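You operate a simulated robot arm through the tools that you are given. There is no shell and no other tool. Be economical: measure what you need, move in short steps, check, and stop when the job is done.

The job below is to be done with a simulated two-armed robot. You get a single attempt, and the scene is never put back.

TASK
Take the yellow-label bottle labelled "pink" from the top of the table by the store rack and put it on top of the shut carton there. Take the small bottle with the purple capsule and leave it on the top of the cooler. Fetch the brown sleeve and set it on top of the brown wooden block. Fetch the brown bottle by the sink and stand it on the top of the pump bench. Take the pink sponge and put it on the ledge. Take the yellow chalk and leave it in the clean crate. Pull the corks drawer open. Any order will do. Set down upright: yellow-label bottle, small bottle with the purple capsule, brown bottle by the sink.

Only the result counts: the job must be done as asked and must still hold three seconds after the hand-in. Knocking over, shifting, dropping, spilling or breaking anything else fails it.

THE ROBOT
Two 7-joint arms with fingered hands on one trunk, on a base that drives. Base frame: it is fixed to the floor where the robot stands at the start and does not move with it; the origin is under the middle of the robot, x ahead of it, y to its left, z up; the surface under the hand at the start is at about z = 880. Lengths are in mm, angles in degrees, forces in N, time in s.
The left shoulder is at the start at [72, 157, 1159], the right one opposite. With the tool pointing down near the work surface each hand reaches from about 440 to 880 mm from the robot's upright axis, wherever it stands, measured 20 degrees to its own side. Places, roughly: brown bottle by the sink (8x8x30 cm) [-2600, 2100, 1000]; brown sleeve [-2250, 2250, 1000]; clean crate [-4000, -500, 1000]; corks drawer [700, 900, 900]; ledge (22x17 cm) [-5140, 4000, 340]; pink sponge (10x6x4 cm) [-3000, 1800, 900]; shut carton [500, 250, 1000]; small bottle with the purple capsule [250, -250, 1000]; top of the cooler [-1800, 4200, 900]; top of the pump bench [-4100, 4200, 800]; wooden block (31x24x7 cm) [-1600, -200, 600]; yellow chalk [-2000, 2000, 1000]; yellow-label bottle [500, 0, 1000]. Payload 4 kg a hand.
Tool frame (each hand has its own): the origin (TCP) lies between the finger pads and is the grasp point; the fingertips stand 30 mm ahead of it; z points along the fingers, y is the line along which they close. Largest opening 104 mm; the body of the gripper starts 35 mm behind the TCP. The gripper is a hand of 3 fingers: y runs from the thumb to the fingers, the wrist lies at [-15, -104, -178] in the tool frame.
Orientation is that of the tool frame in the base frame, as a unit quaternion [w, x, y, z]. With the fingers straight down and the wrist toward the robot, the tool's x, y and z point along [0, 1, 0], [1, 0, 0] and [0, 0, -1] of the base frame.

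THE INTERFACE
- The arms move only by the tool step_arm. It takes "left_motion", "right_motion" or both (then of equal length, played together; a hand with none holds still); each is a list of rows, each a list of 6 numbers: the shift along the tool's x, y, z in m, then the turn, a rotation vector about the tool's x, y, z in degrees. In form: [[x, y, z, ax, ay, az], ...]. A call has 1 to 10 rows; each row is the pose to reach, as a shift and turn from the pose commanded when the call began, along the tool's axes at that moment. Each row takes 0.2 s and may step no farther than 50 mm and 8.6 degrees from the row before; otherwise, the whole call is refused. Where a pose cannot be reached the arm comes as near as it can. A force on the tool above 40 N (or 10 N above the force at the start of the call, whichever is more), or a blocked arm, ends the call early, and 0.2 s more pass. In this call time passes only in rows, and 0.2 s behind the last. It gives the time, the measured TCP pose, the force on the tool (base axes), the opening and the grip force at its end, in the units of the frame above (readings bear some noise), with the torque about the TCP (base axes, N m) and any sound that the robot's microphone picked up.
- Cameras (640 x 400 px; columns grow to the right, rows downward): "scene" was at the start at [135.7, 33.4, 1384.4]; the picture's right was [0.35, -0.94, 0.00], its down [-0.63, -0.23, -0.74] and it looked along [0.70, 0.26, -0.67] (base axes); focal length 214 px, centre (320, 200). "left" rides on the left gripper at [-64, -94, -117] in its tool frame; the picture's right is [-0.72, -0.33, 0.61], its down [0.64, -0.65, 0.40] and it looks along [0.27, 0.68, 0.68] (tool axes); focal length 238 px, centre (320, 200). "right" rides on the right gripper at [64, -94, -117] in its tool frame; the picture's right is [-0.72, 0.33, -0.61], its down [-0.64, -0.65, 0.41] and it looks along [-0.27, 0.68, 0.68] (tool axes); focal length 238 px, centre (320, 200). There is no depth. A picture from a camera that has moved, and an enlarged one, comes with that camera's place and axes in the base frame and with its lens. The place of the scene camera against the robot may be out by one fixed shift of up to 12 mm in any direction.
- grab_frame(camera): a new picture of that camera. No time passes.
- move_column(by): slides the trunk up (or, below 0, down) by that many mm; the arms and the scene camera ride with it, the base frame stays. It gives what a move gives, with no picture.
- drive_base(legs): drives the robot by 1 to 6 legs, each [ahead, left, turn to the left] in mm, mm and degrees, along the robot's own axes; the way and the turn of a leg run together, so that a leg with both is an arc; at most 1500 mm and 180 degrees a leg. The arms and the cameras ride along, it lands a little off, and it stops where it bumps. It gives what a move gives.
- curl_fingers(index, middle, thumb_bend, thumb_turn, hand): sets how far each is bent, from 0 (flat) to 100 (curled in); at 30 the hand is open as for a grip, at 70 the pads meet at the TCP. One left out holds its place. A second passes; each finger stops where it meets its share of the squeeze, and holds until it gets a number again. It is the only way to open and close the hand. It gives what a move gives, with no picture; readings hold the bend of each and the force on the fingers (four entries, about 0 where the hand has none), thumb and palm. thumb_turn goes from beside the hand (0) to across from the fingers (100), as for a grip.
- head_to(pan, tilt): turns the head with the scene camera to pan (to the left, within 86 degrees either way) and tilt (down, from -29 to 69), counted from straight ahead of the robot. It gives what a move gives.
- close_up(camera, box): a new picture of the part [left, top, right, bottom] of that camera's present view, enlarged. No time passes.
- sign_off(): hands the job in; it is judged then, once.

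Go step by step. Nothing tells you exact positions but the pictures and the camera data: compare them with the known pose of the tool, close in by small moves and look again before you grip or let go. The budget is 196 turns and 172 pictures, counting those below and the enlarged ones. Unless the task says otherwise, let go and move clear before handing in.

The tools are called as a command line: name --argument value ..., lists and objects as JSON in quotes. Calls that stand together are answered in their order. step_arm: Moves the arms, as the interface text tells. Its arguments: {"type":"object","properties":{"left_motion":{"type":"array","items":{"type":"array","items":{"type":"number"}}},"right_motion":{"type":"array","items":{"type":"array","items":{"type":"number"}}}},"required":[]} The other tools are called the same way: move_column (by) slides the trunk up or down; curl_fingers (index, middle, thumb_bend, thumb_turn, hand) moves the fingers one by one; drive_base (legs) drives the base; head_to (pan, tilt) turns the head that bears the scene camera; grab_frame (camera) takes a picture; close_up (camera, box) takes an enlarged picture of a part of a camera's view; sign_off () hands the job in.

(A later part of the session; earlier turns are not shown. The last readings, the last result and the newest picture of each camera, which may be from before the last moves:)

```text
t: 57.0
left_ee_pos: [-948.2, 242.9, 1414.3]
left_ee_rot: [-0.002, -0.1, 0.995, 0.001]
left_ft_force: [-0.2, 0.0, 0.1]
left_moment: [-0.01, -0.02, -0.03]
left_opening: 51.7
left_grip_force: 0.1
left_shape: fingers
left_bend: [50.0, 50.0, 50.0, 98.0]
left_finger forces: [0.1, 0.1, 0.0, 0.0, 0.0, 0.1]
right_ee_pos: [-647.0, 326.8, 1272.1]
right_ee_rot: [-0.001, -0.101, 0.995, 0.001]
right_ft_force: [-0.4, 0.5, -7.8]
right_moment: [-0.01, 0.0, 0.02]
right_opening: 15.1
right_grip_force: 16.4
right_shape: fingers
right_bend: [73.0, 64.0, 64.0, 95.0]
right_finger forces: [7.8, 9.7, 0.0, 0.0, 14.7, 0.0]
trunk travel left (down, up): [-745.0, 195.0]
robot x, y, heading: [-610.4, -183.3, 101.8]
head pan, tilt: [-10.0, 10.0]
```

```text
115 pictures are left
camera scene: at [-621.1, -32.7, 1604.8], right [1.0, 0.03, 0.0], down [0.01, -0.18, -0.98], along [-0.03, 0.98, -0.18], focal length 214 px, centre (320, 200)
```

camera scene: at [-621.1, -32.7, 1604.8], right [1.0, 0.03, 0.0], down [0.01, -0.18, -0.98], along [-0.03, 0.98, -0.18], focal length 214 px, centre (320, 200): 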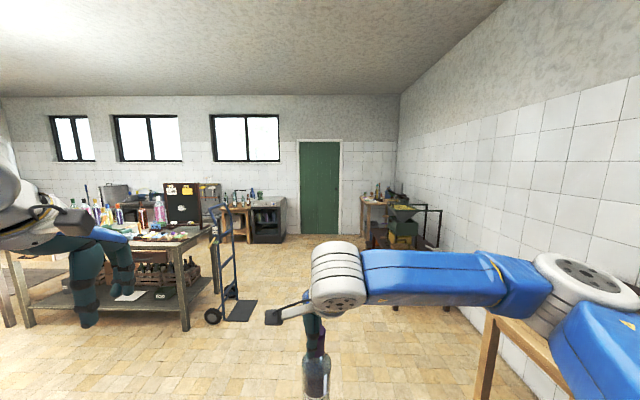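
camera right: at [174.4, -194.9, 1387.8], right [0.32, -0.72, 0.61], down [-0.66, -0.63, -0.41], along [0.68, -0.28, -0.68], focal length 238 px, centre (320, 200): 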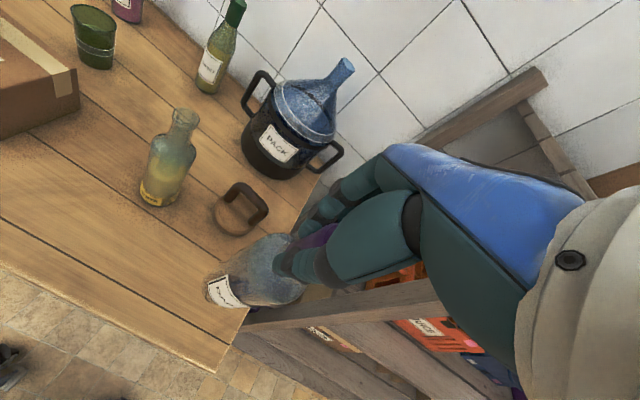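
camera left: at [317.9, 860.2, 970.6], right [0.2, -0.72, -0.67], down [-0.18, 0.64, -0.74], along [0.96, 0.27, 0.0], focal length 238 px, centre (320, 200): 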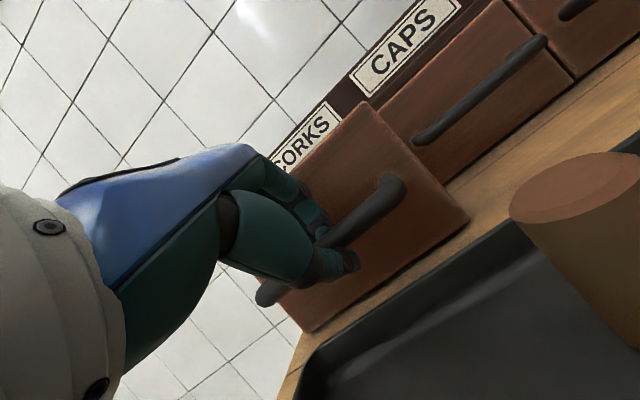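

The cooler is the dark cabinet with grey top left of the green door; the central bench has the sink items. I'll drive north along the clear aisle.

drive_base --legs '[[0, 0, -11.6], [1500, 100, 0], [1450, 350, 0]]'

head_to --pan 25 --tilt 25

grab_frame --camera "scene"

```text
refused: leg 2 is longer than a leg can be; nothing moved
```

```text
t: 58.0
left_ee_pos: [-947.7, 243.2, 1414.7]
left_ee_rot: [-0.003, -0.101, 0.995, 0.001]
left_ft_force: [0.7, 0.8, -0.2]
left_moment: [-0.03, -0.01, 0.01]
left_opening: 51.8
left_grip_force: 0.0
left_shape: fingers
left_bend: [50.0, 50.0, 50.0, 98.0]
left_finger forces: [0.0, 0.0, 0.0, 0.1, 0.1, 0.0]
right_ee_pos: [-646.5, 327.5, 1271.4]
right_ee_rot: [-0.001, -0.1, 0.995, 0.002]
right_ft_force: [-0.1, -0.5, -6.7]
right_moment: [-0.02, 0.01, 0.0]
right_opening: 15.0
right_grip_force: 16.3
right_shape: fingers
right_bend: [73.0, 64.0, 64.0, 95.0]
right_finger forces: [7.9, 9.8, 0.0, 0.0, 14.7, 0.0]
trunk travel left (down, up): [-745.0, 195.0]
robot x, y, heading: [-612.6, -182.7, 101.5]
head pan, tilt: [25.0, 25.0]
```

```text
114 pictures are left
camera scene: at [-673.4, -51.6, 1580.5], right [0.8, 0.59, 0.0], down [0.25, -0.34, -0.91], along [-0.54, 0.73, -0.43], focal length 214 px, centre (320, 200)
```

scene: 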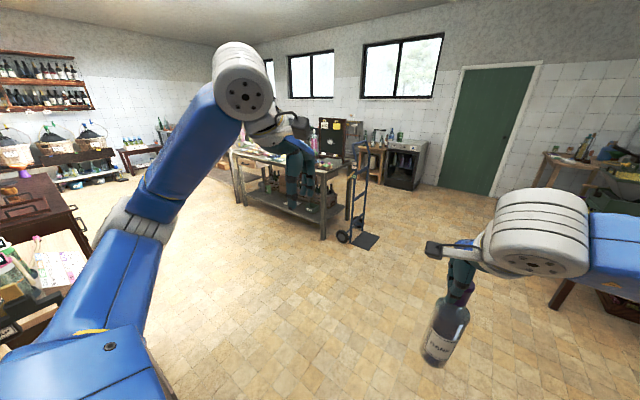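

drive_base --legs '[[0, 0, -11.6], [1450, 150, 0], [1400, 350, 0]]'

grab_frame --camera "scene"

```text
t: 73.1
left_ee_pos: [-1413.4, 3212.0, 1413.8]
left_ee_rot: [-0.003, -0.008, 1.0, 0.003]
left_ft_force: [-0.8, -0.8, -0.2]
left_moment: [0.03, 0.01, 0.02]
left_opening: 51.8
left_grip_force: 0.0
left_shape: fingers
left_bend: [50.0, 50.0, 50.0, 98.0]
left_finger forces: [0.1, 0.0, 0.0, 0.1, 0.1, 0.1]
right_ee_pos: [-1101.5, 3241.6, 1271.0]
right_ee_rot: [-0.001, -0.009, 1.0, 0.002]
right_ft_force: [-0.2, 0.2, -7.2]
right_moment: [-0.05, 0.04, -0.03]
right_opening: 14.6
right_grip_force: 15.2
right_shape: fingers
right_bend: [73.0, 64.0, 64.0, 94.0]
right_finger forces: [7.0, 9.6, 0.0, 0.0, 14.1, 0.0]
trunk travel left (down, up): [-745.0, 195.0]
robot x, y, heading: [-1162.2, 2735.1, 91.3]
head pan, tilt: [25.0, 25.0]
```

```text
113 pictures are left
camera scene: at [-1197.3, 2874.7, 1580.6], right [0.9, 0.44, 0.0], down [0.19, -0.38, -0.91], along [-0.4, 0.81, -0.42], focal length 214 px, centre (320, 200)
```

scene: 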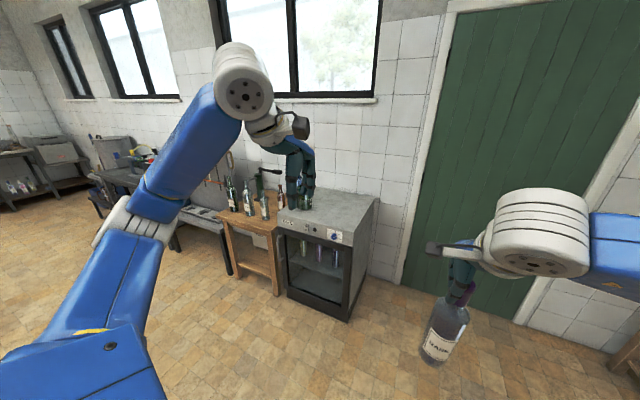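

The cooler top spans roughly x -1960…-1455, y 3790…4370. I'll drive up in front of it.

drive_base --legs '[[0, 480, -1.3], [620, 0, 0]]'

head_to --pan -5 --tilt 45

grab_frame --camera "scene"

grab_frame --camera "right"

```text
t: 79.1
left_ee_pos: [-1924.2, 3827.8, 1415.9]
left_ee_rot: [-0.002, -0.008, 1.0, 0.003]
left_ft_force: [0.1, -1.1, -0.2]
left_moment: [-0.03, 0.01, -0.02]
left_opening: 51.9
left_grip_force: 0.0
left_shape: fingers
left_bend: [50.0, 50.0, 50.0, 98.0]
left_finger forces: [0.0, 0.0, 0.1, 0.1, 0.0, 0.0]
right_ee_pos: [-1610.9, 3855.5, 1273.5]
right_ee_rot: [0.0, -0.008, 1.0, 0.003]
right_ft_force: [0.0, 0.5, -6.9]
right_moment: [-0.02, 0.01, -0.01]
right_opening: 14.1
right_grip_force: 14.7
right_shape: fingers
right_bend: [73.0, 72.0, 64.0, 94.0]
right_finger forces: [6.4, 9.6, 0.0, 0.0, 13.7, 0.0]
trunk travel left (down, up): [-745.0, 195.0]
robot x, y, heading: [-1666.9, 3352.9, 91.1]
head pan, tilt: [25.0, 25.0]
```

```text
t: 80.1
left_ee_pos: [-1922.5, 3829.2, 1415.6]
left_ee_rot: [-0.003, -0.008, 1.0, 0.004]
left_ft_force: [-0.2, -0.9, 0.6]
left_moment: [0.0, -0.01, 0.02]
left_opening: 51.8
left_grip_force: 0.0
left_shape: fingers
left_bend: [50.0, 50.0, 50.0, 98.0]
left_finger forces: [0.0, 0.0, 0.0, 0.1, 0.0, 0.1]
right_ee_pos: [-1610.6, 3855.8, 1271.8]
right_ee_rot: [-0.001, -0.008, 1.0, 0.003]
right_ft_force: [-0.1, 1.0, -6.6]
right_moment: [-0.03, 0.0, 0.0]
right_opening: 13.6
right_grip_force: 14.8
right_shape: fingers
right_bend: [73.0, 72.0, 64.0, 94.0]
right_finger forces: [6.2, 9.9, 0.0, 0.1, 13.9, 0.0]
trunk travel left (down, up): [-745.0, 195.0]
robot x, y, heading: [-1670.8, 3353.0, 90.9]
head pan, tilt: [-5.0, 45.0]
```

```text
112 pictures are left
camera scene: at [-1660.7, 3491.8, 1549.9], right [1.0, -0.07, 0.0], down [-0.05, -0.71, -0.7], along [0.05, 0.7, -0.71], focal length 214 px, centre (320, 200)
```

scene: 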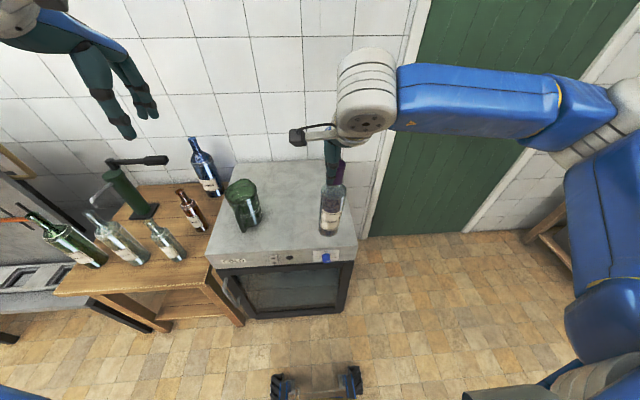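

```text
111 pictures are left
camera right: at [-1671.2, 3759.3, 1388.9], right [0.71, 0.33, 0.61], down [0.65, -0.64, -0.41], along [0.26, 0.69, -0.67], focal length 238 px, centre (320, 200)
```

right: 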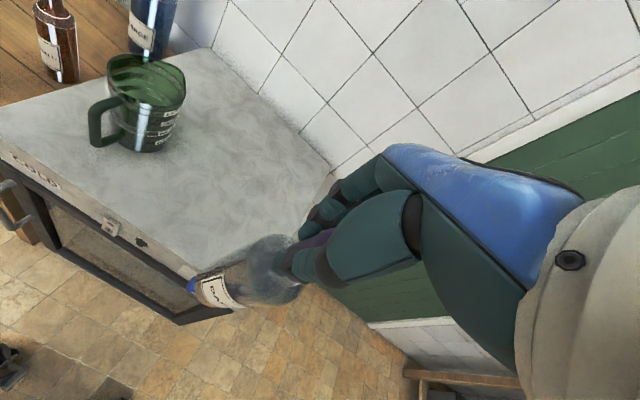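

The bottle is just in front of the cooler (front edge y≈3895); I'll drive 150 mm forward so it is over the free right part of the top.

drive_base --legs '[[155, 15, 0]]'

grab_frame --camera "scene"

grab_frame --camera "right"

```text
t: 81.5
left_ee_pos: [-1934.0, 3979.9, 1417.9]
left_ee_rot: [-0.004, -0.006, 1.0, 0.006]
left_ft_force: [0.1, -0.1, 0.0]
left_moment: [0.02, 0.02, -0.01]
left_opening: 51.7
left_grip_force: 0.2
left_shape: fingers
left_bend: [50.0, 50.0, 50.0, 98.0]
left_finger forces: [0.0, 0.0, 0.1, 0.0, 0.0, 0.1]
right_ee_pos: [-1621.6, 4007.3, 1275.1]
right_ee_rot: [-0.002, -0.008, 1.0, 0.005]
right_ft_force: [-0.2, -0.5, -6.6]
right_moment: [-0.06, 0.01, -0.01]
right_opening: 13.6
right_grip_force: 14.7
right_shape: fingers
right_bend: [73.0, 72.0, 64.0, 94.0]
right_finger forces: [6.2, 9.6, 0.1, 0.0, 13.6, 0.0]
trunk travel left (down, up): [-745.0, 195.0]
robot x, y, heading: [-1685.8, 3509.5, 90.5]
head pan, tilt: [-5.0, 45.0]
```

```text
110 pictures are left
camera scene: at [-1673.3, 3642.0, 1550.5], right [1.0, -0.07, 0.0], down [-0.05, -0.7, -0.71], along [0.05, 0.71, -0.71], focal length 214 px, centre (320, 200)
```

scene: 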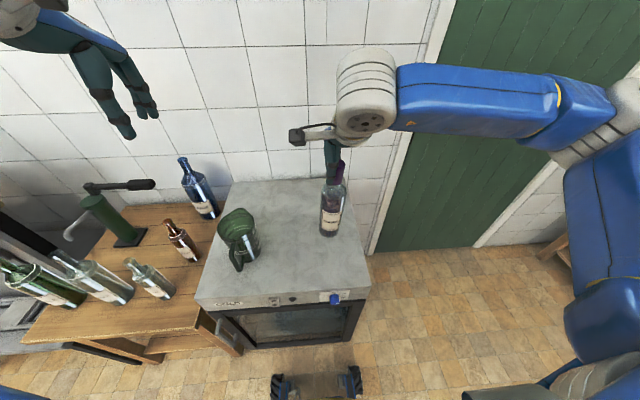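

```text
109 pictures are left
camera right: at [-1683.7, 3910.5, 1390.7], right [0.72, 0.33, 0.61], down [0.65, -0.64, -0.41], along [0.26, 0.69, -0.67], focal length 238 px, centre (320, 200)
```

right: 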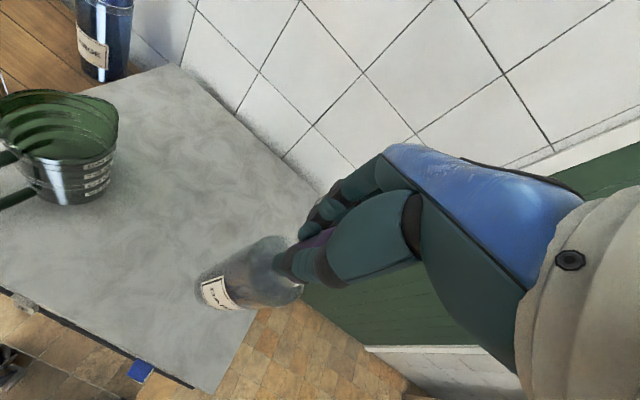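

Bottle is upright over a free area. Descend.

step_arm --right_motion '[[0, 0, 0.04, 0, 0, 0], [0, 0, 0.08, 0, 0, 0], [0, 0, 0.12, 0, 0, 0], [0, 0, 0.145, 0, 0, 0]]'

close_up --camera "scene" --box '[240, 140, 400, 300]'

grab_frame --camera "right"

```text
t: 82.5
left_ee_pos: [-1936.9, 3984.4, 1416.8]
left_ee_rot: [-0.004, -0.006, 1.0, 0.004]
left_ft_force: [-0.4, -0.9, 0.7]
left_moment: [0.03, 0.01, 0.01]
left_opening: 52.0
left_grip_force: 0.1
left_shape: fingers
left_bend: [50.0, 50.0, 50.0, 98.0]
left_finger forces: [0.0, 0.0, 0.0, 0.0, 0.0, 0.0]
right_ee_pos: [-1626.2, 4013.2, 1124.5]
right_ee_rot: [-0.001, -0.007, 1.0, 0.003]
right_ft_force: [0.3, 0.7, -6.9]
right_moment: [-0.04, -0.05, 0.03]
right_opening: 13.6
right_grip_force: 14.9
right_shape: fingers
right_bend: [73.0, 72.0, 64.0, 94.0]
right_finger forces: [5.9, 10.0, 0.1, 0.0, 13.5, 0.0]
trunk travel left (down, up): [-745.0, 195.0]
robot x, y, heading: [-1683.5, 3512.5, 90.6]
head pan, tilt: [-5.0, 45.0]
```

```text
2.50 times, centred on (320, 220) of scene
camera zoom: at [-1676.1, 3650.1, 1549.7], right [1.0, -0.07, 0.0], down [-0.05, -0.71, -0.7], along [0.05, 0.7, -0.71], focal length 536 px, centre (320, 150)
```

zoom: 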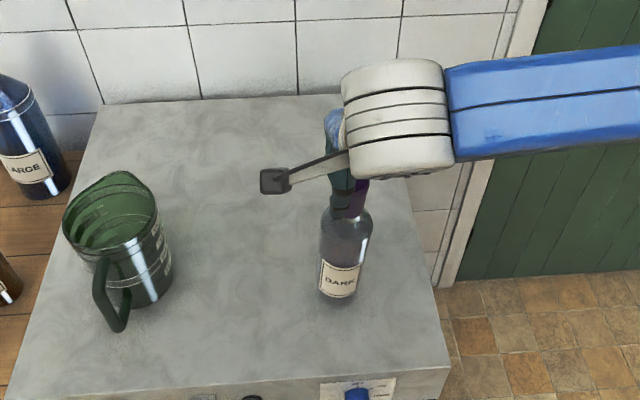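

```text
107 pictures are left
camera right: at [-1688.4, 3917.5, 1240.2], right [0.72, 0.33, 0.61], down [0.65, -0.64, -0.41], along [0.26, 0.69, -0.67], focal length 238 px, centre (320, 200)
```

right: 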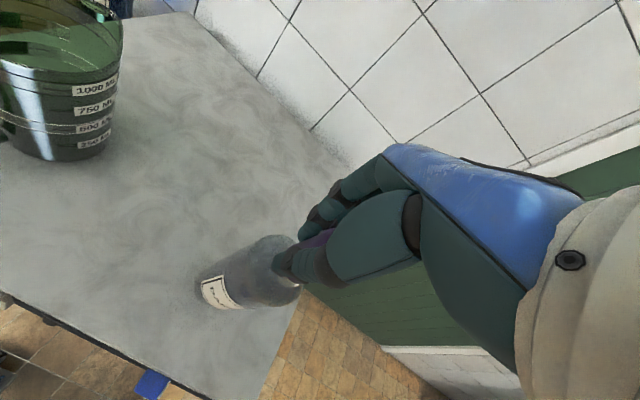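

step_arm --right_motion '[[0, 0, 0.004, 0, 0, 0], [0, 0, 0.008, 0, 0, 0], [0, 0, 0.011, 0, 0, 0]]'

close_up --camera "scene" --box '[280, 180, 370, 270]'

```text
t: 83.3
left_ee_pos: [-1937.0, 3983.1, 1416.7]
left_ee_rot: [-0.004, -0.006, 1.0, 0.004]
left_ft_force: [-1.0, 0.7, 0.1]
left_moment: [-0.02, -0.01, -0.03]
left_opening: 51.8
left_grip_force: 0.1
left_shape: fingers
left_bend: [50.0, 50.0, 50.0, 98.0]
left_finger forces: [0.1, 0.0, 0.1, 0.0, 0.0, 0.1]
right_ee_pos: [-1625.3, 4011.4, 1116.4]
right_ee_rot: [0.0, -0.006, 1.0, 0.003]
right_ft_force: [0.4, -0.1, -6.9]
right_moment: [0.0, -0.01, 0.01]
right_opening: 13.6
right_grip_force: 14.7
right_shape: fingers
right_bend: [73.0, 72.0, 64.0, 94.0]
right_finger forces: [5.9, 9.7, 0.0, 0.0, 13.6, 0.1]
trunk travel left (down, up): [-745.0, 195.0]
robot x, y, heading: [-1687.2, 3509.1, 91.0]
head pan, tilt: [-5.0, 45.0]
```

```text
4.44 times, centred on (325, 225) of scene
camera zoom: at [-1676.6, 3648.4, 1549.8], right [1.0, -0.07, 0.0], down [-0.05, -0.71, -0.7], along [0.05, 0.7, -0.71], focal length 953 px, centre (298, 89)
```

zoom: 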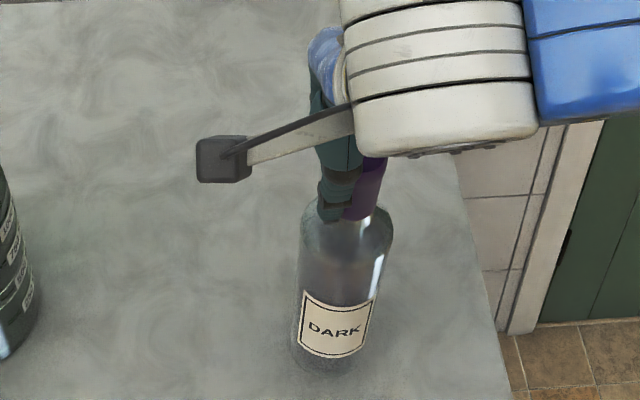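

step_arm --right_motion '[[0, 0, 0.004, 0, 0, 0], [0, 0, 0.008, 0, 0, 0], [0, 0, 0.01, 0, 0, 0]]'

```text
t: 84.1
left_ee_pos: [-1937.4, 3982.7, 1417.0]
left_ee_rot: [-0.004, -0.008, 1.0, 0.004]
left_ft_force: [0.6, 0.8, -0.4]
left_moment: [-0.01, 0.0, 0.0]
left_opening: 52.0
left_grip_force: 0.1
left_shape: fingers
left_bend: [50.0, 50.0, 50.0, 98.0]
left_finger forces: [0.0, 0.1, 0.0, 0.0, 0.0, 0.0]
right_ee_pos: [-1625.5, 4010.5, 1106.2]
right_ee_rot: [0.0, -0.007, 1.0, 0.003]
right_ft_force: [0.5, -0.2, -7.4]
right_moment: [0.01, 0.02, 0.0]
right_opening: 13.3
right_grip_force: 14.5
right_shape: fingers
right_bend: [73.0, 72.0, 64.0, 94.0]
right_finger forces: [5.9, 9.6, 0.0, 0.0, 13.5, 0.1]
trunk travel left (down, up): [-745.0, 195.0]
robot x, y, heading: [-1686.1, 3510.6, 90.9]
head pan, tilt: [-5.0, 45.0]
```

step_arm --right_motion '[[0, 0, 0.004, 0, 0, 0], [0, 0, 0.008, 0, 0, 0]]'

close_up --camera "scene" --box '[280, 180, 370, 270]'

```text
t: 84.7
left_ee_pos: [-1938.2, 3981.9, 1416.2]
left_ee_rot: [-0.004, -0.007, 1.0, 0.004]
left_ft_force: [-0.4, -0.6, 0.8]
left_moment: [0.01, 0.02, 0.0]
left_opening: 51.7
left_grip_force: 0.1
left_shape: fingers
left_bend: [50.0, 50.0, 50.0, 98.0]
left_finger forces: [0.1, 0.0, 0.0, 0.0, 0.0, 0.0]
right_ee_pos: [-1625.7, 4010.0, 1099.5]
right_ee_rot: [0.0, -0.007, 1.0, 0.003]
right_ft_force: [-0.3, 0.0, -6.5]
right_moment: [-0.04, -0.02, 0.02]
right_opening: 13.2
right_grip_force: 14.6
right_shape: fingers
right_bend: [73.0, 72.0, 64.0, 94.0]
right_finger forces: [5.9, 9.5, 0.1, 0.1, 13.3, 0.0]
trunk travel left (down, up): [-745.0, 195.0]
robot x, y, heading: [-1689.3, 3509.2, 90.7]
head pan, tilt: [-5.0, 45.0]
```

```text
4.44 times, centred on (325, 225) of scene
camera zoom: at [-1676.7, 3648.1, 1549.9], right [1.0, -0.07, 0.0], down [-0.05, -0.71, -0.7], along [0.05, 0.7, -0.71], focal length 953 px, centre (298, 89)
```

zoom: 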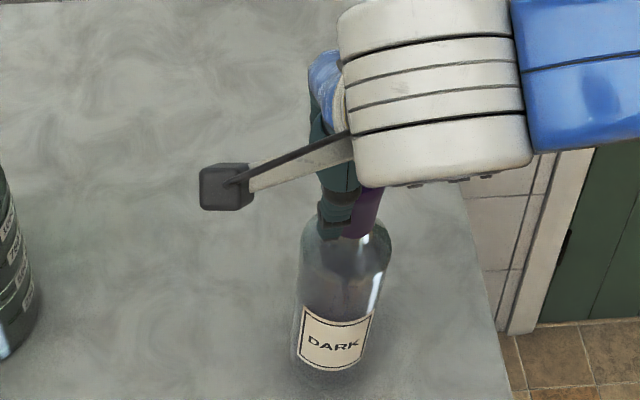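

step_arm --right_motion '[[0, 0, 0.003, 0, 0, 0], [0, 0, 0.006, 0, 0, 0], [0, 0, 0.008, 0, 0, 0]]'

```text
t: 85.5
left_ee_pos: [-1937.9, 3982.7, 1416.7]
left_ee_rot: [-0.004, -0.008, 1.0, 0.004]
left_ft_force: [0.0, -0.6, -0.3]
left_moment: [-0.01, 0.01, 0.03]
left_opening: 51.9
left_grip_force: 0.0
left_shape: fingers
left_bend: [50.0, 50.0, 50.0, 98.0]
left_finger forces: [0.1, 0.0, 0.0, 0.1, 0.0, 0.0]
right_ee_pos: [-1625.3, 4011.9, 1091.2]
right_ee_rot: [-0.001, -0.007, 1.0, 0.004]
right_ft_force: [-0.7, 0.2, -6.6]
right_moment: [0.02, -0.08, -0.03]
right_opening: 13.4
right_grip_force: 14.6
right_shape: fingers
right_bend: [73.0, 72.0, 64.0, 94.0]
right_finger forces: [6.0, 9.4, 0.0, 0.0, 13.4, 0.0]
trunk travel left (down, up): [-745.0, 195.0]
robot x, y, heading: [-1686.3, 3506.5, 90.9]
head pan, tilt: [-5.0, 45.0]
```

step_arm --right_motion '[[0, 0, 0.003, 0, 0, 0], [0, 0, 0.006, 0, 0, 0]]'

close_up --camera "right" --box '[160, 190, 360, 390]'

```text
t: 86.1
left_ee_pos: [-1937.7, 3980.1, 1417.5]
left_ee_rot: [-0.002, -0.008, 1.0, 0.006]
left_ft_force: [0.7, 0.7, 0.7]
left_moment: [0.0, 0.0, 0.01]
left_opening: 51.8
left_grip_force: 0.1
left_shape: fingers
left_bend: [50.0, 50.0, 50.0, 98.0]
left_finger forces: [0.1, 0.1, 0.0, 0.1, 0.0, 0.0]
right_ee_pos: [-1626.1, 4009.5, 1086.0]
right_ee_rot: [-0.001, -0.006, 1.0, 0.006]
right_ft_force: [0.0, 0.7, 4.5]
right_moment: [-0.02, -0.02, 0.02]
right_opening: 13.1
right_grip_force: 17.2
right_shape: fingers
right_bend: [74.0, 73.0, 64.0, 94.0]
right_finger forces: [6.6, 12.1, 0.1, 0.0, 15.0, 0.0]
trunk travel left (down, up): [-745.0, 195.0]
robot x, y, heading: [-1688.0, 3510.3, 90.8]
head pan, tilt: [-5.0, 45.0]
```

```text
2.00 times, centred on (260, 290) of right
camera zoom: at [-1688.0, 3913.1, 1202.7], right [0.72, 0.33, 0.62], down [0.65, -0.64, -0.41], along [0.26, 0.7, -0.67], focal length 477 px, centre (440, 20)
```

zoom: 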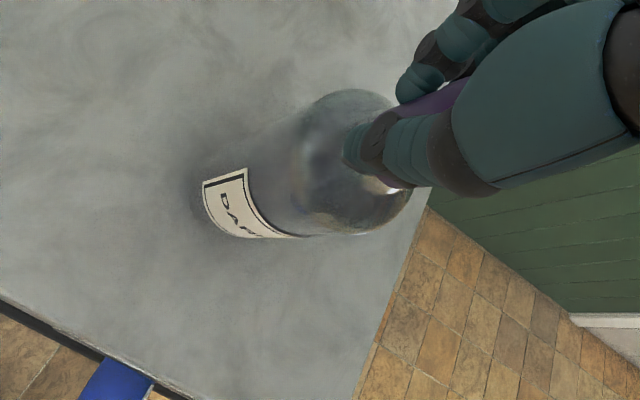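

Contact made (force turned up). Release and rise.

curl_fingers --hand "right" --index 30 --middle 30 --thumb_bend 30

step_arm --right_motion '[[0, 0, -0.02, 0, 0, 0], [0, 0, -0.06, 0, 0, 0], [0, 0, -0.11, 0, 0, 0], [0, 0, -0.16, 0, 0, 0], [0, 0, -0.21, 0, 0, 0]]'

grab_frame --camera "scene"

```text
t: 87.1
left_ee_pos: [-1937.5, 3983.5, 1417.3]
left_ee_rot: [-0.004, -0.008, 1.0, 0.004]
left_ft_force: [-0.4, -0.7, 1.0]
left_moment: [-0.01, -0.02, -0.04]
left_opening: 51.7
left_grip_force: 0.1
left_shape: fingers
left_bend: [50.0, 50.0, 50.0, 98.0]
left_finger forces: [0.0, 0.0, 0.0, 0.0, 0.0, 0.1]
right_ee_pos: [-1626.4, 4010.7, 1085.1]
right_ee_rot: [0.0, -0.007, 1.0, 0.005]
right_ft_force: [-0.1, 0.7, 0.1]
right_moment: [-0.03, 0.0, -0.01]
right_opening: 102.7
right_grip_force: 0.1
right_shape: fingers
right_bend: [30.0, 30.0, 30.0, 97.0]
right_finger forces: [0.1, 0.0, 0.1, 0.0, 0.0, 0.0]
trunk travel left (down, up): [-745.0, 195.0]
robot x, y, heading: [-1686.5, 3508.9, 90.9]
head pan, tilt: [-5.0, 45.0]
```

```text
t: 88.3
left_ee_pos: [-1938.0, 3981.0, 1417.1]
left_ee_rot: [-0.003, -0.007, 1.0, 0.005]
left_ft_force: [0.3, -0.7, 0.0]
left_moment: [0.02, -0.02, -0.01]
left_opening: 51.8
left_grip_force: 0.1
left_shape: fingers
left_bend: [50.0, 50.0, 50.0, 98.0]
left_finger forces: [0.0, 0.0, 0.0, 0.0, 0.2, 0.0]
right_ee_pos: [-1624.1, 4009.4, 1300.8]
right_ee_rot: [0.0, -0.008, 1.0, 0.005]
right_ft_force: [-0.5, -0.6, -0.3]
right_moment: [0.0, -0.02, 0.01]
right_opening: 102.9
right_grip_force: 0.0
right_shape: fingers
right_bend: [30.0, 30.0, 30.0, 97.0]
right_finger forces: [0.0, 0.0, 0.1, 0.1, 0.0, 0.1]
trunk travel left (down, up): [-745.0, 195.0]
robot x, y, heading: [-1685.7, 3512.8, 90.9]
head pan, tilt: [-5.0, 45.0]
```

```text
103 pictures are left
camera scene: at [-1677.4, 3645.4, 1550.1], right [1.0, -0.07, 0.0], down [-0.05, -0.71, -0.71], along [0.05, 0.7, -0.71], focal length 214 px, centre (320, 200)
```

scene: 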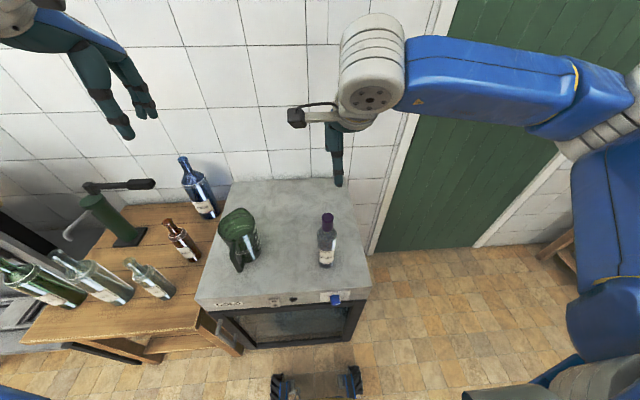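

Bottle stands on the cooler. Next the sink bench: I'll back off and turn around to view it from the north side.

drive_base --legs '[[-250, 0, 0], [0, 0, 140]]'

head_to --pan 0 --tilt 28

grab_frame --camera "scene"

```text
t: 96.0
left_ee_pos: [-1778.5, 2726.0, 1416.0]
left_ee_rot: [0.006, 0.946, -0.324, 0.002]
left_ft_force: [0.7, 0.4, -0.2]
left_moment: [0.02, 0.04, 0.01]
left_opening: 51.6
left_grip_force: 0.0
left_shape: fingers
left_bend: [50.0, 50.0, 50.0, 98.0]
left_finger forces: [0.1, 0.0, 0.0, 0.1, 0.0, 0.1]
right_ee_pos: [-2040.2, 2898.7, 1299.4]
right_ee_rot: [0.005, 0.946, -0.323, -0.001]
right_ft_force: [-0.6, 0.1, -0.4]
right_moment: [0.01, -0.01, 0.0]
right_opening: 103.0
right_grip_force: 0.1
right_shape: fingers
right_bend: [30.0, 30.0, 30.0, 97.0]
right_finger forces: [0.0, 0.1, 0.1, 0.0, 0.0, 0.0]
trunk travel left (down, up): [-745.0, 195.0]
robot x, y, heading: [-1684.4, 3249.3, -127.5]
head pan, tilt: [-5.0, 45.0]
```

```text
t: 96.8
left_ee_pos: [-1776.3, 2727.2, 1418.1]
left_ee_rot: [0.005, 0.946, -0.323, 0.001]
left_ft_force: [0.1, -0.1, 0.2]
left_moment: [-0.02, 0.04, -0.01]
left_opening: 51.8
left_grip_force: 0.0
left_shape: fingers
left_bend: [50.0, 50.0, 50.0, 98.0]
left_finger forces: [0.0, 0.1, 0.0, 0.0, 0.0, 0.0]
right_ee_pos: [-2039.6, 2900.9, 1299.9]
right_ee_rot: [0.005, 0.946, -0.323, -0.001]
right_ft_force: [0.5, 0.8, 0.3]
right_moment: [-0.01, 0.0, -0.04]
right_opening: 102.7
right_grip_force: 0.1
right_shape: fingers
right_bend: [30.0, 30.0, 30.0, 97.0]
right_finger forces: [0.0, 0.0, 0.1, 0.0, 0.0, 0.0]
trunk travel left (down, up): [-745.0, 195.0]
robot x, y, heading: [-1685.3, 3255.3, -127.8]
head pan, tilt: [0.0, 28.0]
```

```text
102 pictures are left
camera scene: at [-1764.8, 3138.3, 1575.7], right [-0.79, 0.61, 0.0], down [0.29, 0.37, -0.88], along [-0.54, -0.7, -0.47], focal length 214 px, centre (320, 200)
```

scene: 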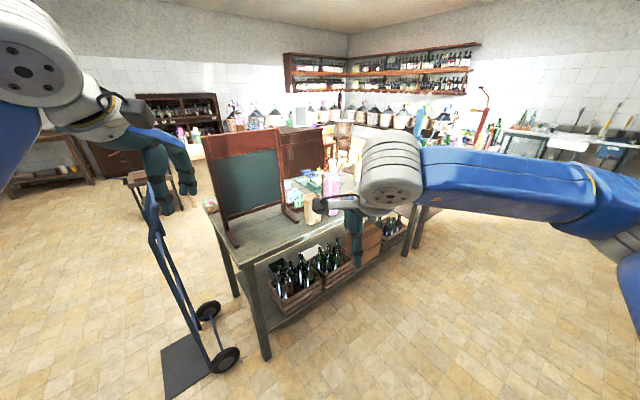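

close_up --camera "scene" --box '[190, 110, 430, 280]'

```text
2.35 times, centred on (310, 195) of scene
camera zoom: at [-1764.8, 3138.3, 1575.7], right [-0.79, 0.61, 0.0], down [0.29, 0.37, -0.88], along [-0.54, -0.7, -0.47], focal length 505 px, centre (344, 212)
```

zoom: 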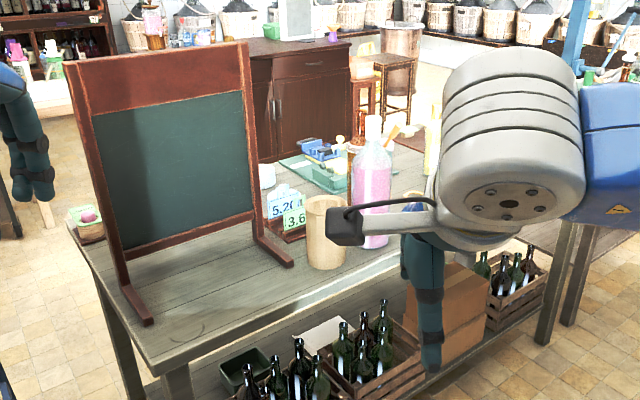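

The brown sleeve (tube) stands near the north edge of the bench at about (-2350, 2300). I'll square up to the bench there.

drive_base --legs '[[0, 0, 37.8], [0, -620, 0], [330, 0, 0]]'

head_to --pan 0 --tilt 45

grab_frame --camera "scene"

```text
t: 103.8
left_ee_pos: [-2050.9, 2449.4, 1419.7]
left_ee_rot: [0.008, 1.0, 0.006, 0.003]
left_ft_force: [0.3, 0.6, -0.6]
left_moment: [0.0, -0.01, 0.01]
left_opening: 51.8
left_grip_force: 0.0
left_shape: fingers
left_bend: [50.0, 50.0, 50.0, 98.0]
left_finger forces: [0.0, 0.0, 0.1, 0.0, 0.1, 0.0]
right_ee_pos: [-2364.6, 2421.4, 1302.3]
right_ee_rot: [0.007, 1.0, 0.006, 0.0]
right_ft_force: [0.0, 0.0, 0.3]
right_moment: [-0.03, -0.01, -0.02]
right_opening: 102.9
right_grip_force: 0.1
right_shape: fingers
right_bend: [30.0, 30.0, 30.0, 97.0]
right_finger forces: [0.1, 0.0, 0.0, 0.0, 0.1, 0.1]
trunk travel left (down, up): [-745.0, 195.0]
robot x, y, heading: [-2300.1, 2916.9, -89.4]
head pan, tilt: [0.0, 28.0]
```

```text
t: 104.7
left_ee_pos: [-2052.5, 2446.1, 1418.9]
left_ee_rot: [0.007, 1.0, 0.005, 0.003]
left_ft_force: [0.4, 0.8, -0.1]
left_moment: [0.04, 0.01, -0.01]
left_opening: 51.9
left_grip_force: 0.0
left_shape: fingers
left_bend: [50.0, 50.0, 50.0, 98.0]
left_finger forces: [0.1, 0.0, 0.0, 0.0, 0.0, 0.0]
right_ee_pos: [-2365.8, 2419.7, 1301.5]
right_ee_rot: [0.006, 1.0, 0.005, 0.001]
right_ft_force: [-0.6, 0.8, -0.2]
right_moment: [0.01, 0.03, -0.04]
right_opening: 102.9
right_grip_force: 0.0
right_shape: fingers
right_bend: [30.0, 30.0, 30.0, 97.0]
right_finger forces: [0.1, 0.1, 0.0, 0.0, 0.1, 0.0]
trunk travel left (down, up): [-745.0, 195.0]
robot x, y, heading: [-2301.2, 2911.0, -89.4]
head pan, tilt: [0.0, 45.0]
```

```text
100 pictures are left
camera scene: at [-2295.5, 2782.9, 1550.1], right [-1.0, -0.01, 0.0], down [-0.01, 0.71, -0.71], along [0.01, -0.71, -0.71], focal length 214 px, centre (320, 200)
```

scene: 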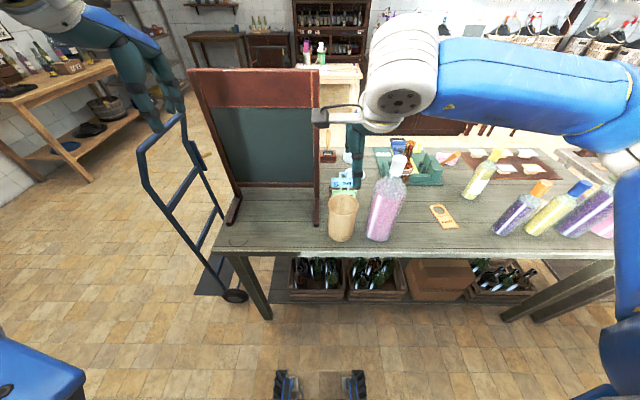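

close_up --camera "scene" --box '[300, 120, 480, 260]'

grab_frame --camera "right"

close_up --camera "scene" --box '[460, 130, 640, 260]'

```text
2.86 times, centred on (390, 190) of scene
camera zoom: at [-2295.5, 2782.9, 1550.1], right [-1.0, -0.01, 0.0], down [-0.01, 0.71, -0.71], along [0.01, -0.71, -0.71], focal length 613 px, centre (120, 229)
```

zoom: 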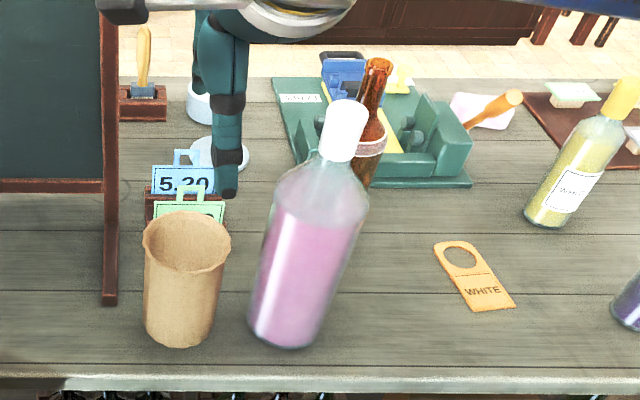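

```text
98 pictures are left
camera right: at [-2302.1, 2515.3, 1417.3], right [-0.72, -0.33, 0.62], down [-0.65, 0.64, -0.41], along [-0.26, -0.69, -0.67], focal length 238 px, centre (320, 200)
```

right: 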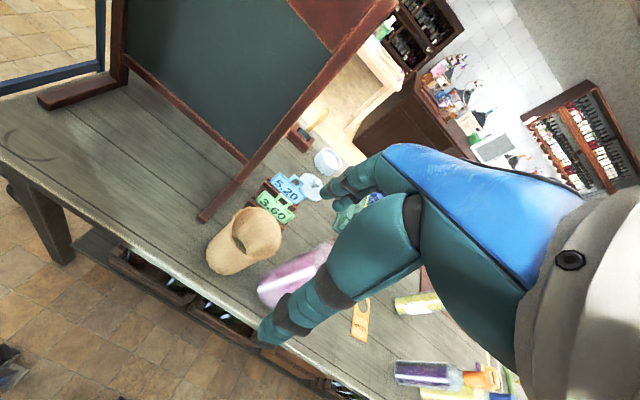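

```text
3.08 times, centred on (550, 195) of scene
camera zoom: at [-2295.5, 2782.9, 1550.1], right [-1.0, -0.01, 0.0], down [-0.01, 0.71, -0.71], along [0.01, -0.71, -0.71], focal length 660 px, centre (-388, 215)
```

zoom: 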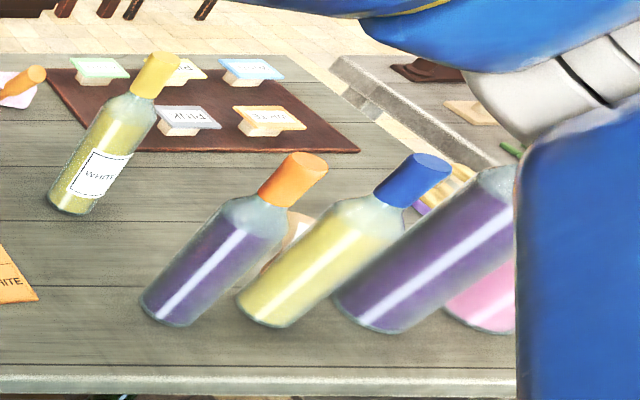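

The sleeve is an open tube, about 98 mm wide, rim at z≈1042, centre (-2370, 2295). I'll grip its near wall with the right hand, fingers inside and thumb outside.

curl_fingers --hand "right" --index 50 --middle 50 --thumb_bend 50

step_arm --right_motion '[[0, 0.02, 0.045, 0, 0, 0], [-0.002, 0.04, 0.09, 0, 0, 0], [-0.003, 0.06, 0.135, 0, 0, 0], [-0.004, 0.079, 0.175, 0, 0, 0]]'

grab_frame --camera "right"

close_up --camera "scene" --box '[300, 120, 440, 260]'

```text
t: 105.7
left_ee_pos: [-2052.3, 2446.2, 1418.2]
left_ee_rot: [0.006, 1.0, 0.005, 0.003]
left_ft_force: [0.1, -0.2, -0.3]
left_moment: [-0.01, 0.0, -0.03]
left_opening: 51.8
left_grip_force: 0.1
left_shape: fingers
left_bend: [50.0, 50.0, 50.0, 98.0]
left_finger forces: [0.0, 0.1, 0.0, 0.0, 0.0, 0.1]
right_ee_pos: [-2365.1, 2418.7, 1301.2]
right_ee_rot: [0.007, 1.0, 0.005, 0.001]
right_ft_force: [-0.3, 0.4, 0.2]
right_moment: [0.04, 0.02, 0.0]
right_opening: 52.6
right_grip_force: 0.1
right_shape: fingers
right_bend: [50.0, 50.0, 50.0, 97.0]
right_finger forces: [0.1, 0.0, 0.0, 0.0, 0.1, 0.0]
trunk travel left (down, up): [-745.0, 195.0]
robot x, y, heading: [-2300.1, 2918.9, -89.5]
head pan, tilt: [0.0, 45.0]
```

```text
t: 106.7
left_ee_pos: [-2052.7, 2445.9, 1417.7]
left_ee_rot: [0.007, 1.0, 0.006, 0.003]
left_ft_force: [-0.4, 0.7, 0.4]
left_moment: [0.02, 0.02, 0.02]
left_opening: 51.7
left_grip_force: 0.1
left_shape: fingers
left_bend: [50.0, 50.0, 50.0, 98.0]
left_finger forces: [0.0, 0.0, 0.0, 0.1, 0.1, 0.0]
right_ee_pos: [-2368.2, 2337.1, 1126.2]
right_ee_rot: [0.006, 1.0, 0.005, 0.001]
right_ft_force: [0.4, -0.5, 0.0]
right_moment: [0.01, -0.01, 0.03]
right_opening: 52.6
right_grip_force: 0.0
right_shape: fingers
right_bend: [50.0, 50.0, 50.0, 97.0]
right_finger forces: [0.0, 0.0, 0.1, 0.0, 0.0, 0.0]
trunk travel left (down, up): [-745.0, 195.0]
robot x, y, heading: [-2303.5, 2913.5, -89.2]
head pan, tilt: [0.0, 45.0]
```

```text
96 pictures are left
camera right: at [-2305.9, 2433.2, 1242.2], right [-0.72, -0.33, 0.62], down [-0.65, 0.64, -0.41], along [-0.26, -0.69, -0.67], focal length 238 px, centre (320, 200)
```

right: 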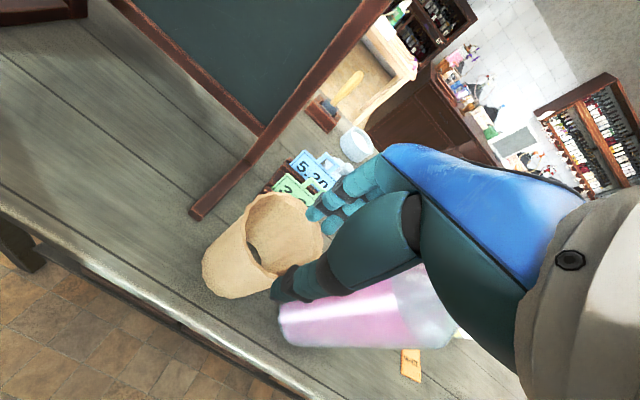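

```text
2.86 times, centred on (370, 190) of scene
camera zoom: at [-2296.0, 2781.3, 1550.0], right [-1.0, -0.01, 0.0], down [-0.01, 0.71, -0.7], along [0.01, -0.7, -0.71], focal length 613 px, centre (177, 229)
```

zoom: 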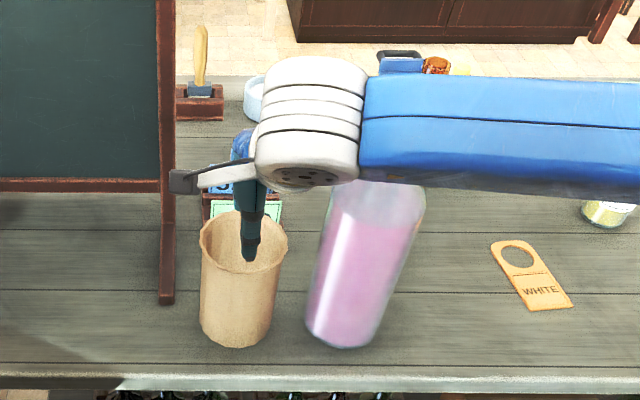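

Aligned with the near wall; lowering so fingers enter the tube.

step_arm --right_motion '[[0, -0.005, 0.04, 0, 0, 0], [0, -0.005, 0.07, 0, 0, 0]]'

close_up --camera "right" --box '[160, 140, 400, 340]'

close_up --camera "scene" --box '[300, 120, 440, 260]'

```text
t: 107.2
left_ee_pos: [-2052.9, 2445.6, 1419.1]
left_ee_rot: [0.006, 1.0, 0.005, 0.004]
left_ft_force: [-1.1, -0.3, -0.5]
left_moment: [-0.02, 0.01, 0.03]
left_opening: 51.9
left_grip_force: 0.0
left_shape: fingers
left_bend: [50.0, 50.0, 50.0, 98.0]
left_finger forces: [0.1, 0.1, 0.0, 0.1, 0.0, 0.0]
right_ee_pos: [-2368.9, 2340.9, 1058.3]
right_ee_rot: [0.006, 1.0, 0.005, 0.001]
right_ft_force: [-0.4, -0.2, 0.3]
right_moment: [0.0, 0.0, -0.01]
right_opening: 52.4
right_grip_force: 0.0
right_shape: fingers
right_bend: [50.0, 50.0, 50.0, 97.0]
right_finger forces: [0.0, 0.0, 0.1, 0.0, 0.0, 0.0]
trunk travel left (down, up): [-745.0, 195.0]
robot x, y, heading: [-2305.2, 2916.2, -89.3]
head pan, tilt: [0.0, 45.0]
```

```text
2.00 times, centred on (280, 240) of right
camera zoom: at [-2306.1, 2436.3, 1174.0], right [-0.72, -0.33, 0.62], down [-0.65, 0.64, -0.41], along [-0.26, -0.69, -0.67], focal length 477 px, centre (400, 120)
```

zoom: 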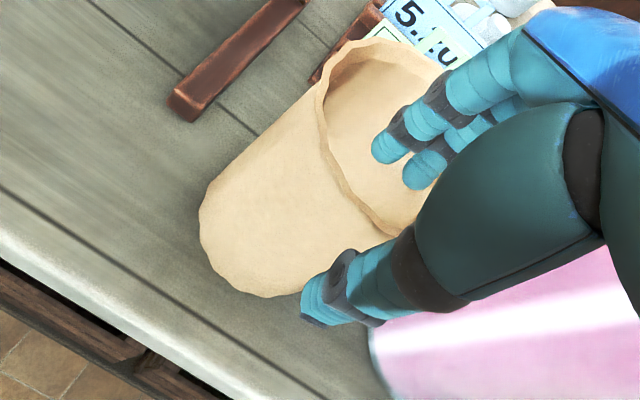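

```text
2.86 times, centred on (370, 190) of scene
camera zoom: at [-2296.1, 2781.2, 1550.0], right [-1.0, -0.01, 0.0], down [-0.01, 0.71, -0.7], along [0.01, -0.7, -0.71], focal length 613 px, centre (177, 229)
```

zoom: 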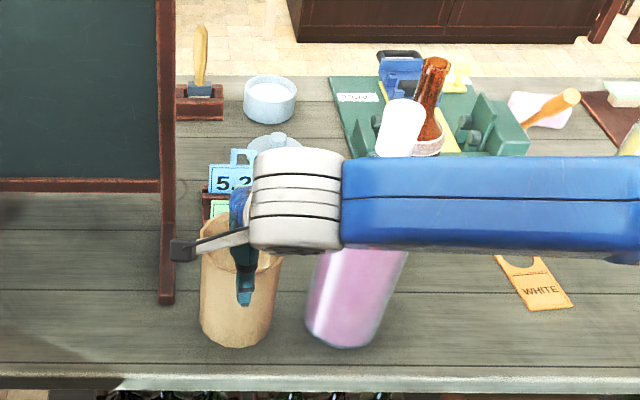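

Fingers inside, thumb outside. Lower 25 mm and close.

step_arm --right_motion '[[0, 0, 0.027, 0, 0, 0]]'

curl_fingers --hand "right" --index 76 --middle 76 --thumb_bend 76

close_up --camera "right" --box '[160, 140, 400, 340]'

```text
t: 107.7
left_ee_pos: [-2053.4, 2447.0, 1418.9]
left_ee_rot: [0.006, 1.0, 0.006, 0.003]
left_ft_force: [-0.2, -0.1, 0.1]
left_moment: [-0.02, 0.02, -0.01]
left_opening: 51.6
left_grip_force: 0.0
left_shape: fingers
left_bend: [50.0, 50.0, 50.0, 98.0]
left_finger forces: [0.0, 0.0, 0.0, 0.0, 0.1, 0.0]
right_ee_pos: [-2371.2, 2341.6, 1031.4]
right_ee_rot: [0.006, 1.0, 0.005, 0.001]
right_ft_force: [0.6, -1.5, 0.1]
right_moment: [0.03, -0.02, -0.02]
right_opening: 52.6
right_grip_force: 0.0
right_shape: fingers
right_bend: [50.0, 50.0, 50.0, 97.0]
right_finger forces: [0.1, 0.0, 0.0, 0.1, 0.0, 0.1]
trunk travel left (down, up): [-745.0, 195.0]
robot x, y, heading: [-2303.1, 2916.8, -89.5]
head pan, tilt: [0.0, 45.0]
```

```text
t: 108.7
left_ee_pos: [-2052.3, 2446.5, 1417.9]
left_ee_rot: [0.005, 1.0, 0.005, 0.004]
left_ft_force: [0.8, 0.9, 0.2]
left_moment: [0.0, 0.01, 0.03]
left_opening: 51.5
left_grip_force: 0.1
left_shape: fingers
left_bend: [50.0, 50.0, 50.0, 98.0]
left_finger forces: [0.1, 0.0, 0.1, 0.0, 0.0, 0.1]
right_ee_pos: [-2370.6, 2342.2, 1030.4]
right_ee_rot: [0.006, 1.0, 0.006, 0.002]
right_ft_force: [0.1, 0.3, -1.3]
right_moment: [0.02, -0.02, 0.01]
right_opening: 2.1
right_grip_force: 11.5
right_shape: fingers
right_bend: [74.0, 75.0, 70.0, 95.0]
right_finger forces: [9.0, 2.4, 0.1, 0.1, 11.3, 0.1]
trunk travel left (down, up): [-745.0, 195.0]
robot x, y, heading: [-2301.9, 2917.5, -89.4]
head pan, tilt: [0.0, 45.0]
```

```text
2.00 times, centred on (280, 240) of right
camera zoom: at [-2307.7, 2437.6, 1147.2], right [-0.72, -0.33, 0.62], down [-0.65, 0.64, -0.41], along [-0.26, -0.69, -0.67], focal length 477 px, centre (400, 120)
```

zoom: 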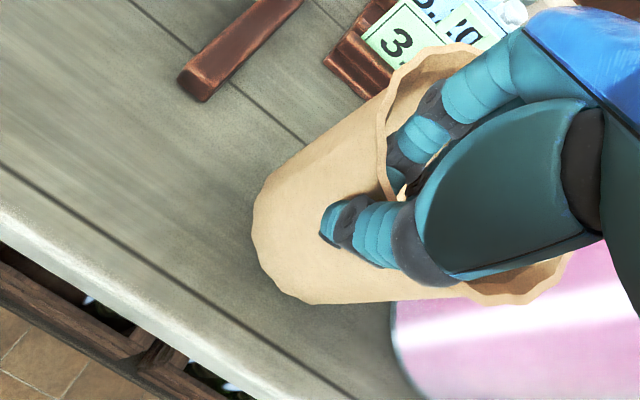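

Wall gripped. Lift straight up.

step_arm --right_motion '[[0, 0, -0.01, 0, 0, 0], [0, 0, -0.04, 0, 0, 0], [0, 0, -0.08, 0, 0, 0], [0, 0, -0.12, 0, 0, 0], [0, 0, -0.16, 0, 0, 0], [0, 0, -0.2, 0, 0, 0]]'

grab_frame --camera "right"

grab_frame --camera "scene"

```text
t: 110.0
left_ee_pos: [-2050.4, 2447.4, 1419.6]
left_ee_rot: [0.007, 1.0, 0.005, 0.002]
left_ft_force: [-0.4, -1.3, 0.5]
left_moment: [-0.04, -0.03, 0.02]
left_opening: 51.7
left_grip_force: 0.1
left_shape: fingers
left_bend: [50.0, 50.0, 50.0, 98.0]
left_finger forces: [0.1, 0.1, 0.1, 0.0, 0.1, 0.0]
right_ee_pos: [-2368.2, 2344.7, 1230.4]
right_ee_rot: [0.006, 1.0, 0.006, 0.0]
right_ft_force: [-0.3, 0.4, -0.9]
right_moment: [0.03, 0.02, -0.01]
right_opening: 1.9
right_grip_force: 11.5
right_shape: fingers
right_bend: [74.0, 75.0, 70.0, 95.0]
right_finger forces: [9.1, 2.2, 0.0, 0.0, 11.3, 0.0]
trunk travel left (down, up): [-745.0, 195.0]
robot x, y, heading: [-2303.8, 2913.9, -89.4]
head pan, tilt: [0.0, 45.0]
```

```text
91 pictures are left
camera right: at [-2304.7, 2440.2, 1346.8], right [-0.72, -0.33, 0.62], down [-0.65, 0.64, -0.41], along [-0.26, -0.69, -0.67], focal length 238 px, centre (320, 200)
```

right: 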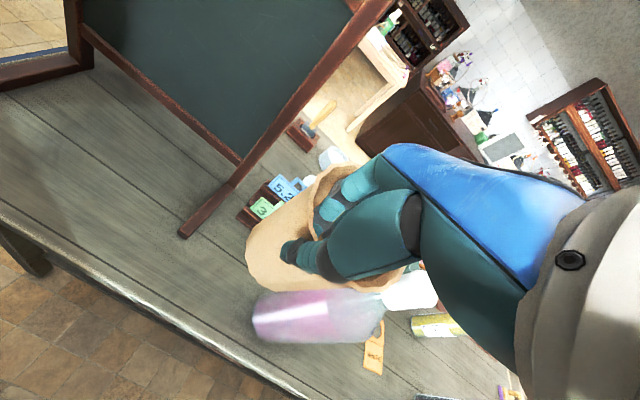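

```text
90 pictures are left
camera scene: at [-2295.3, 2783.1, 1550.1], right [-1.0, -0.01, 0.0], down [-0.01, 0.71, -0.71], along [0.01, -0.71, -0.71], focal length 214 px, centre (320, 200)
```

scene: 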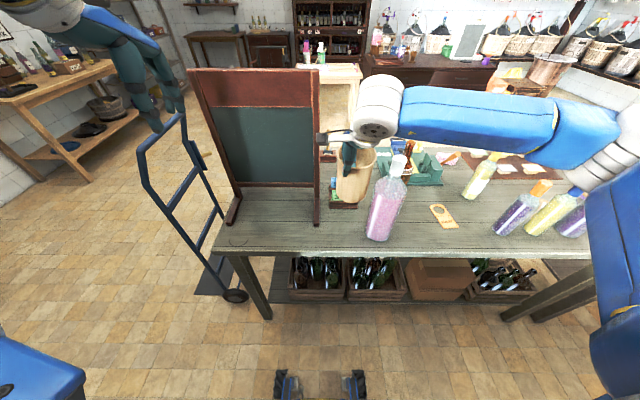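

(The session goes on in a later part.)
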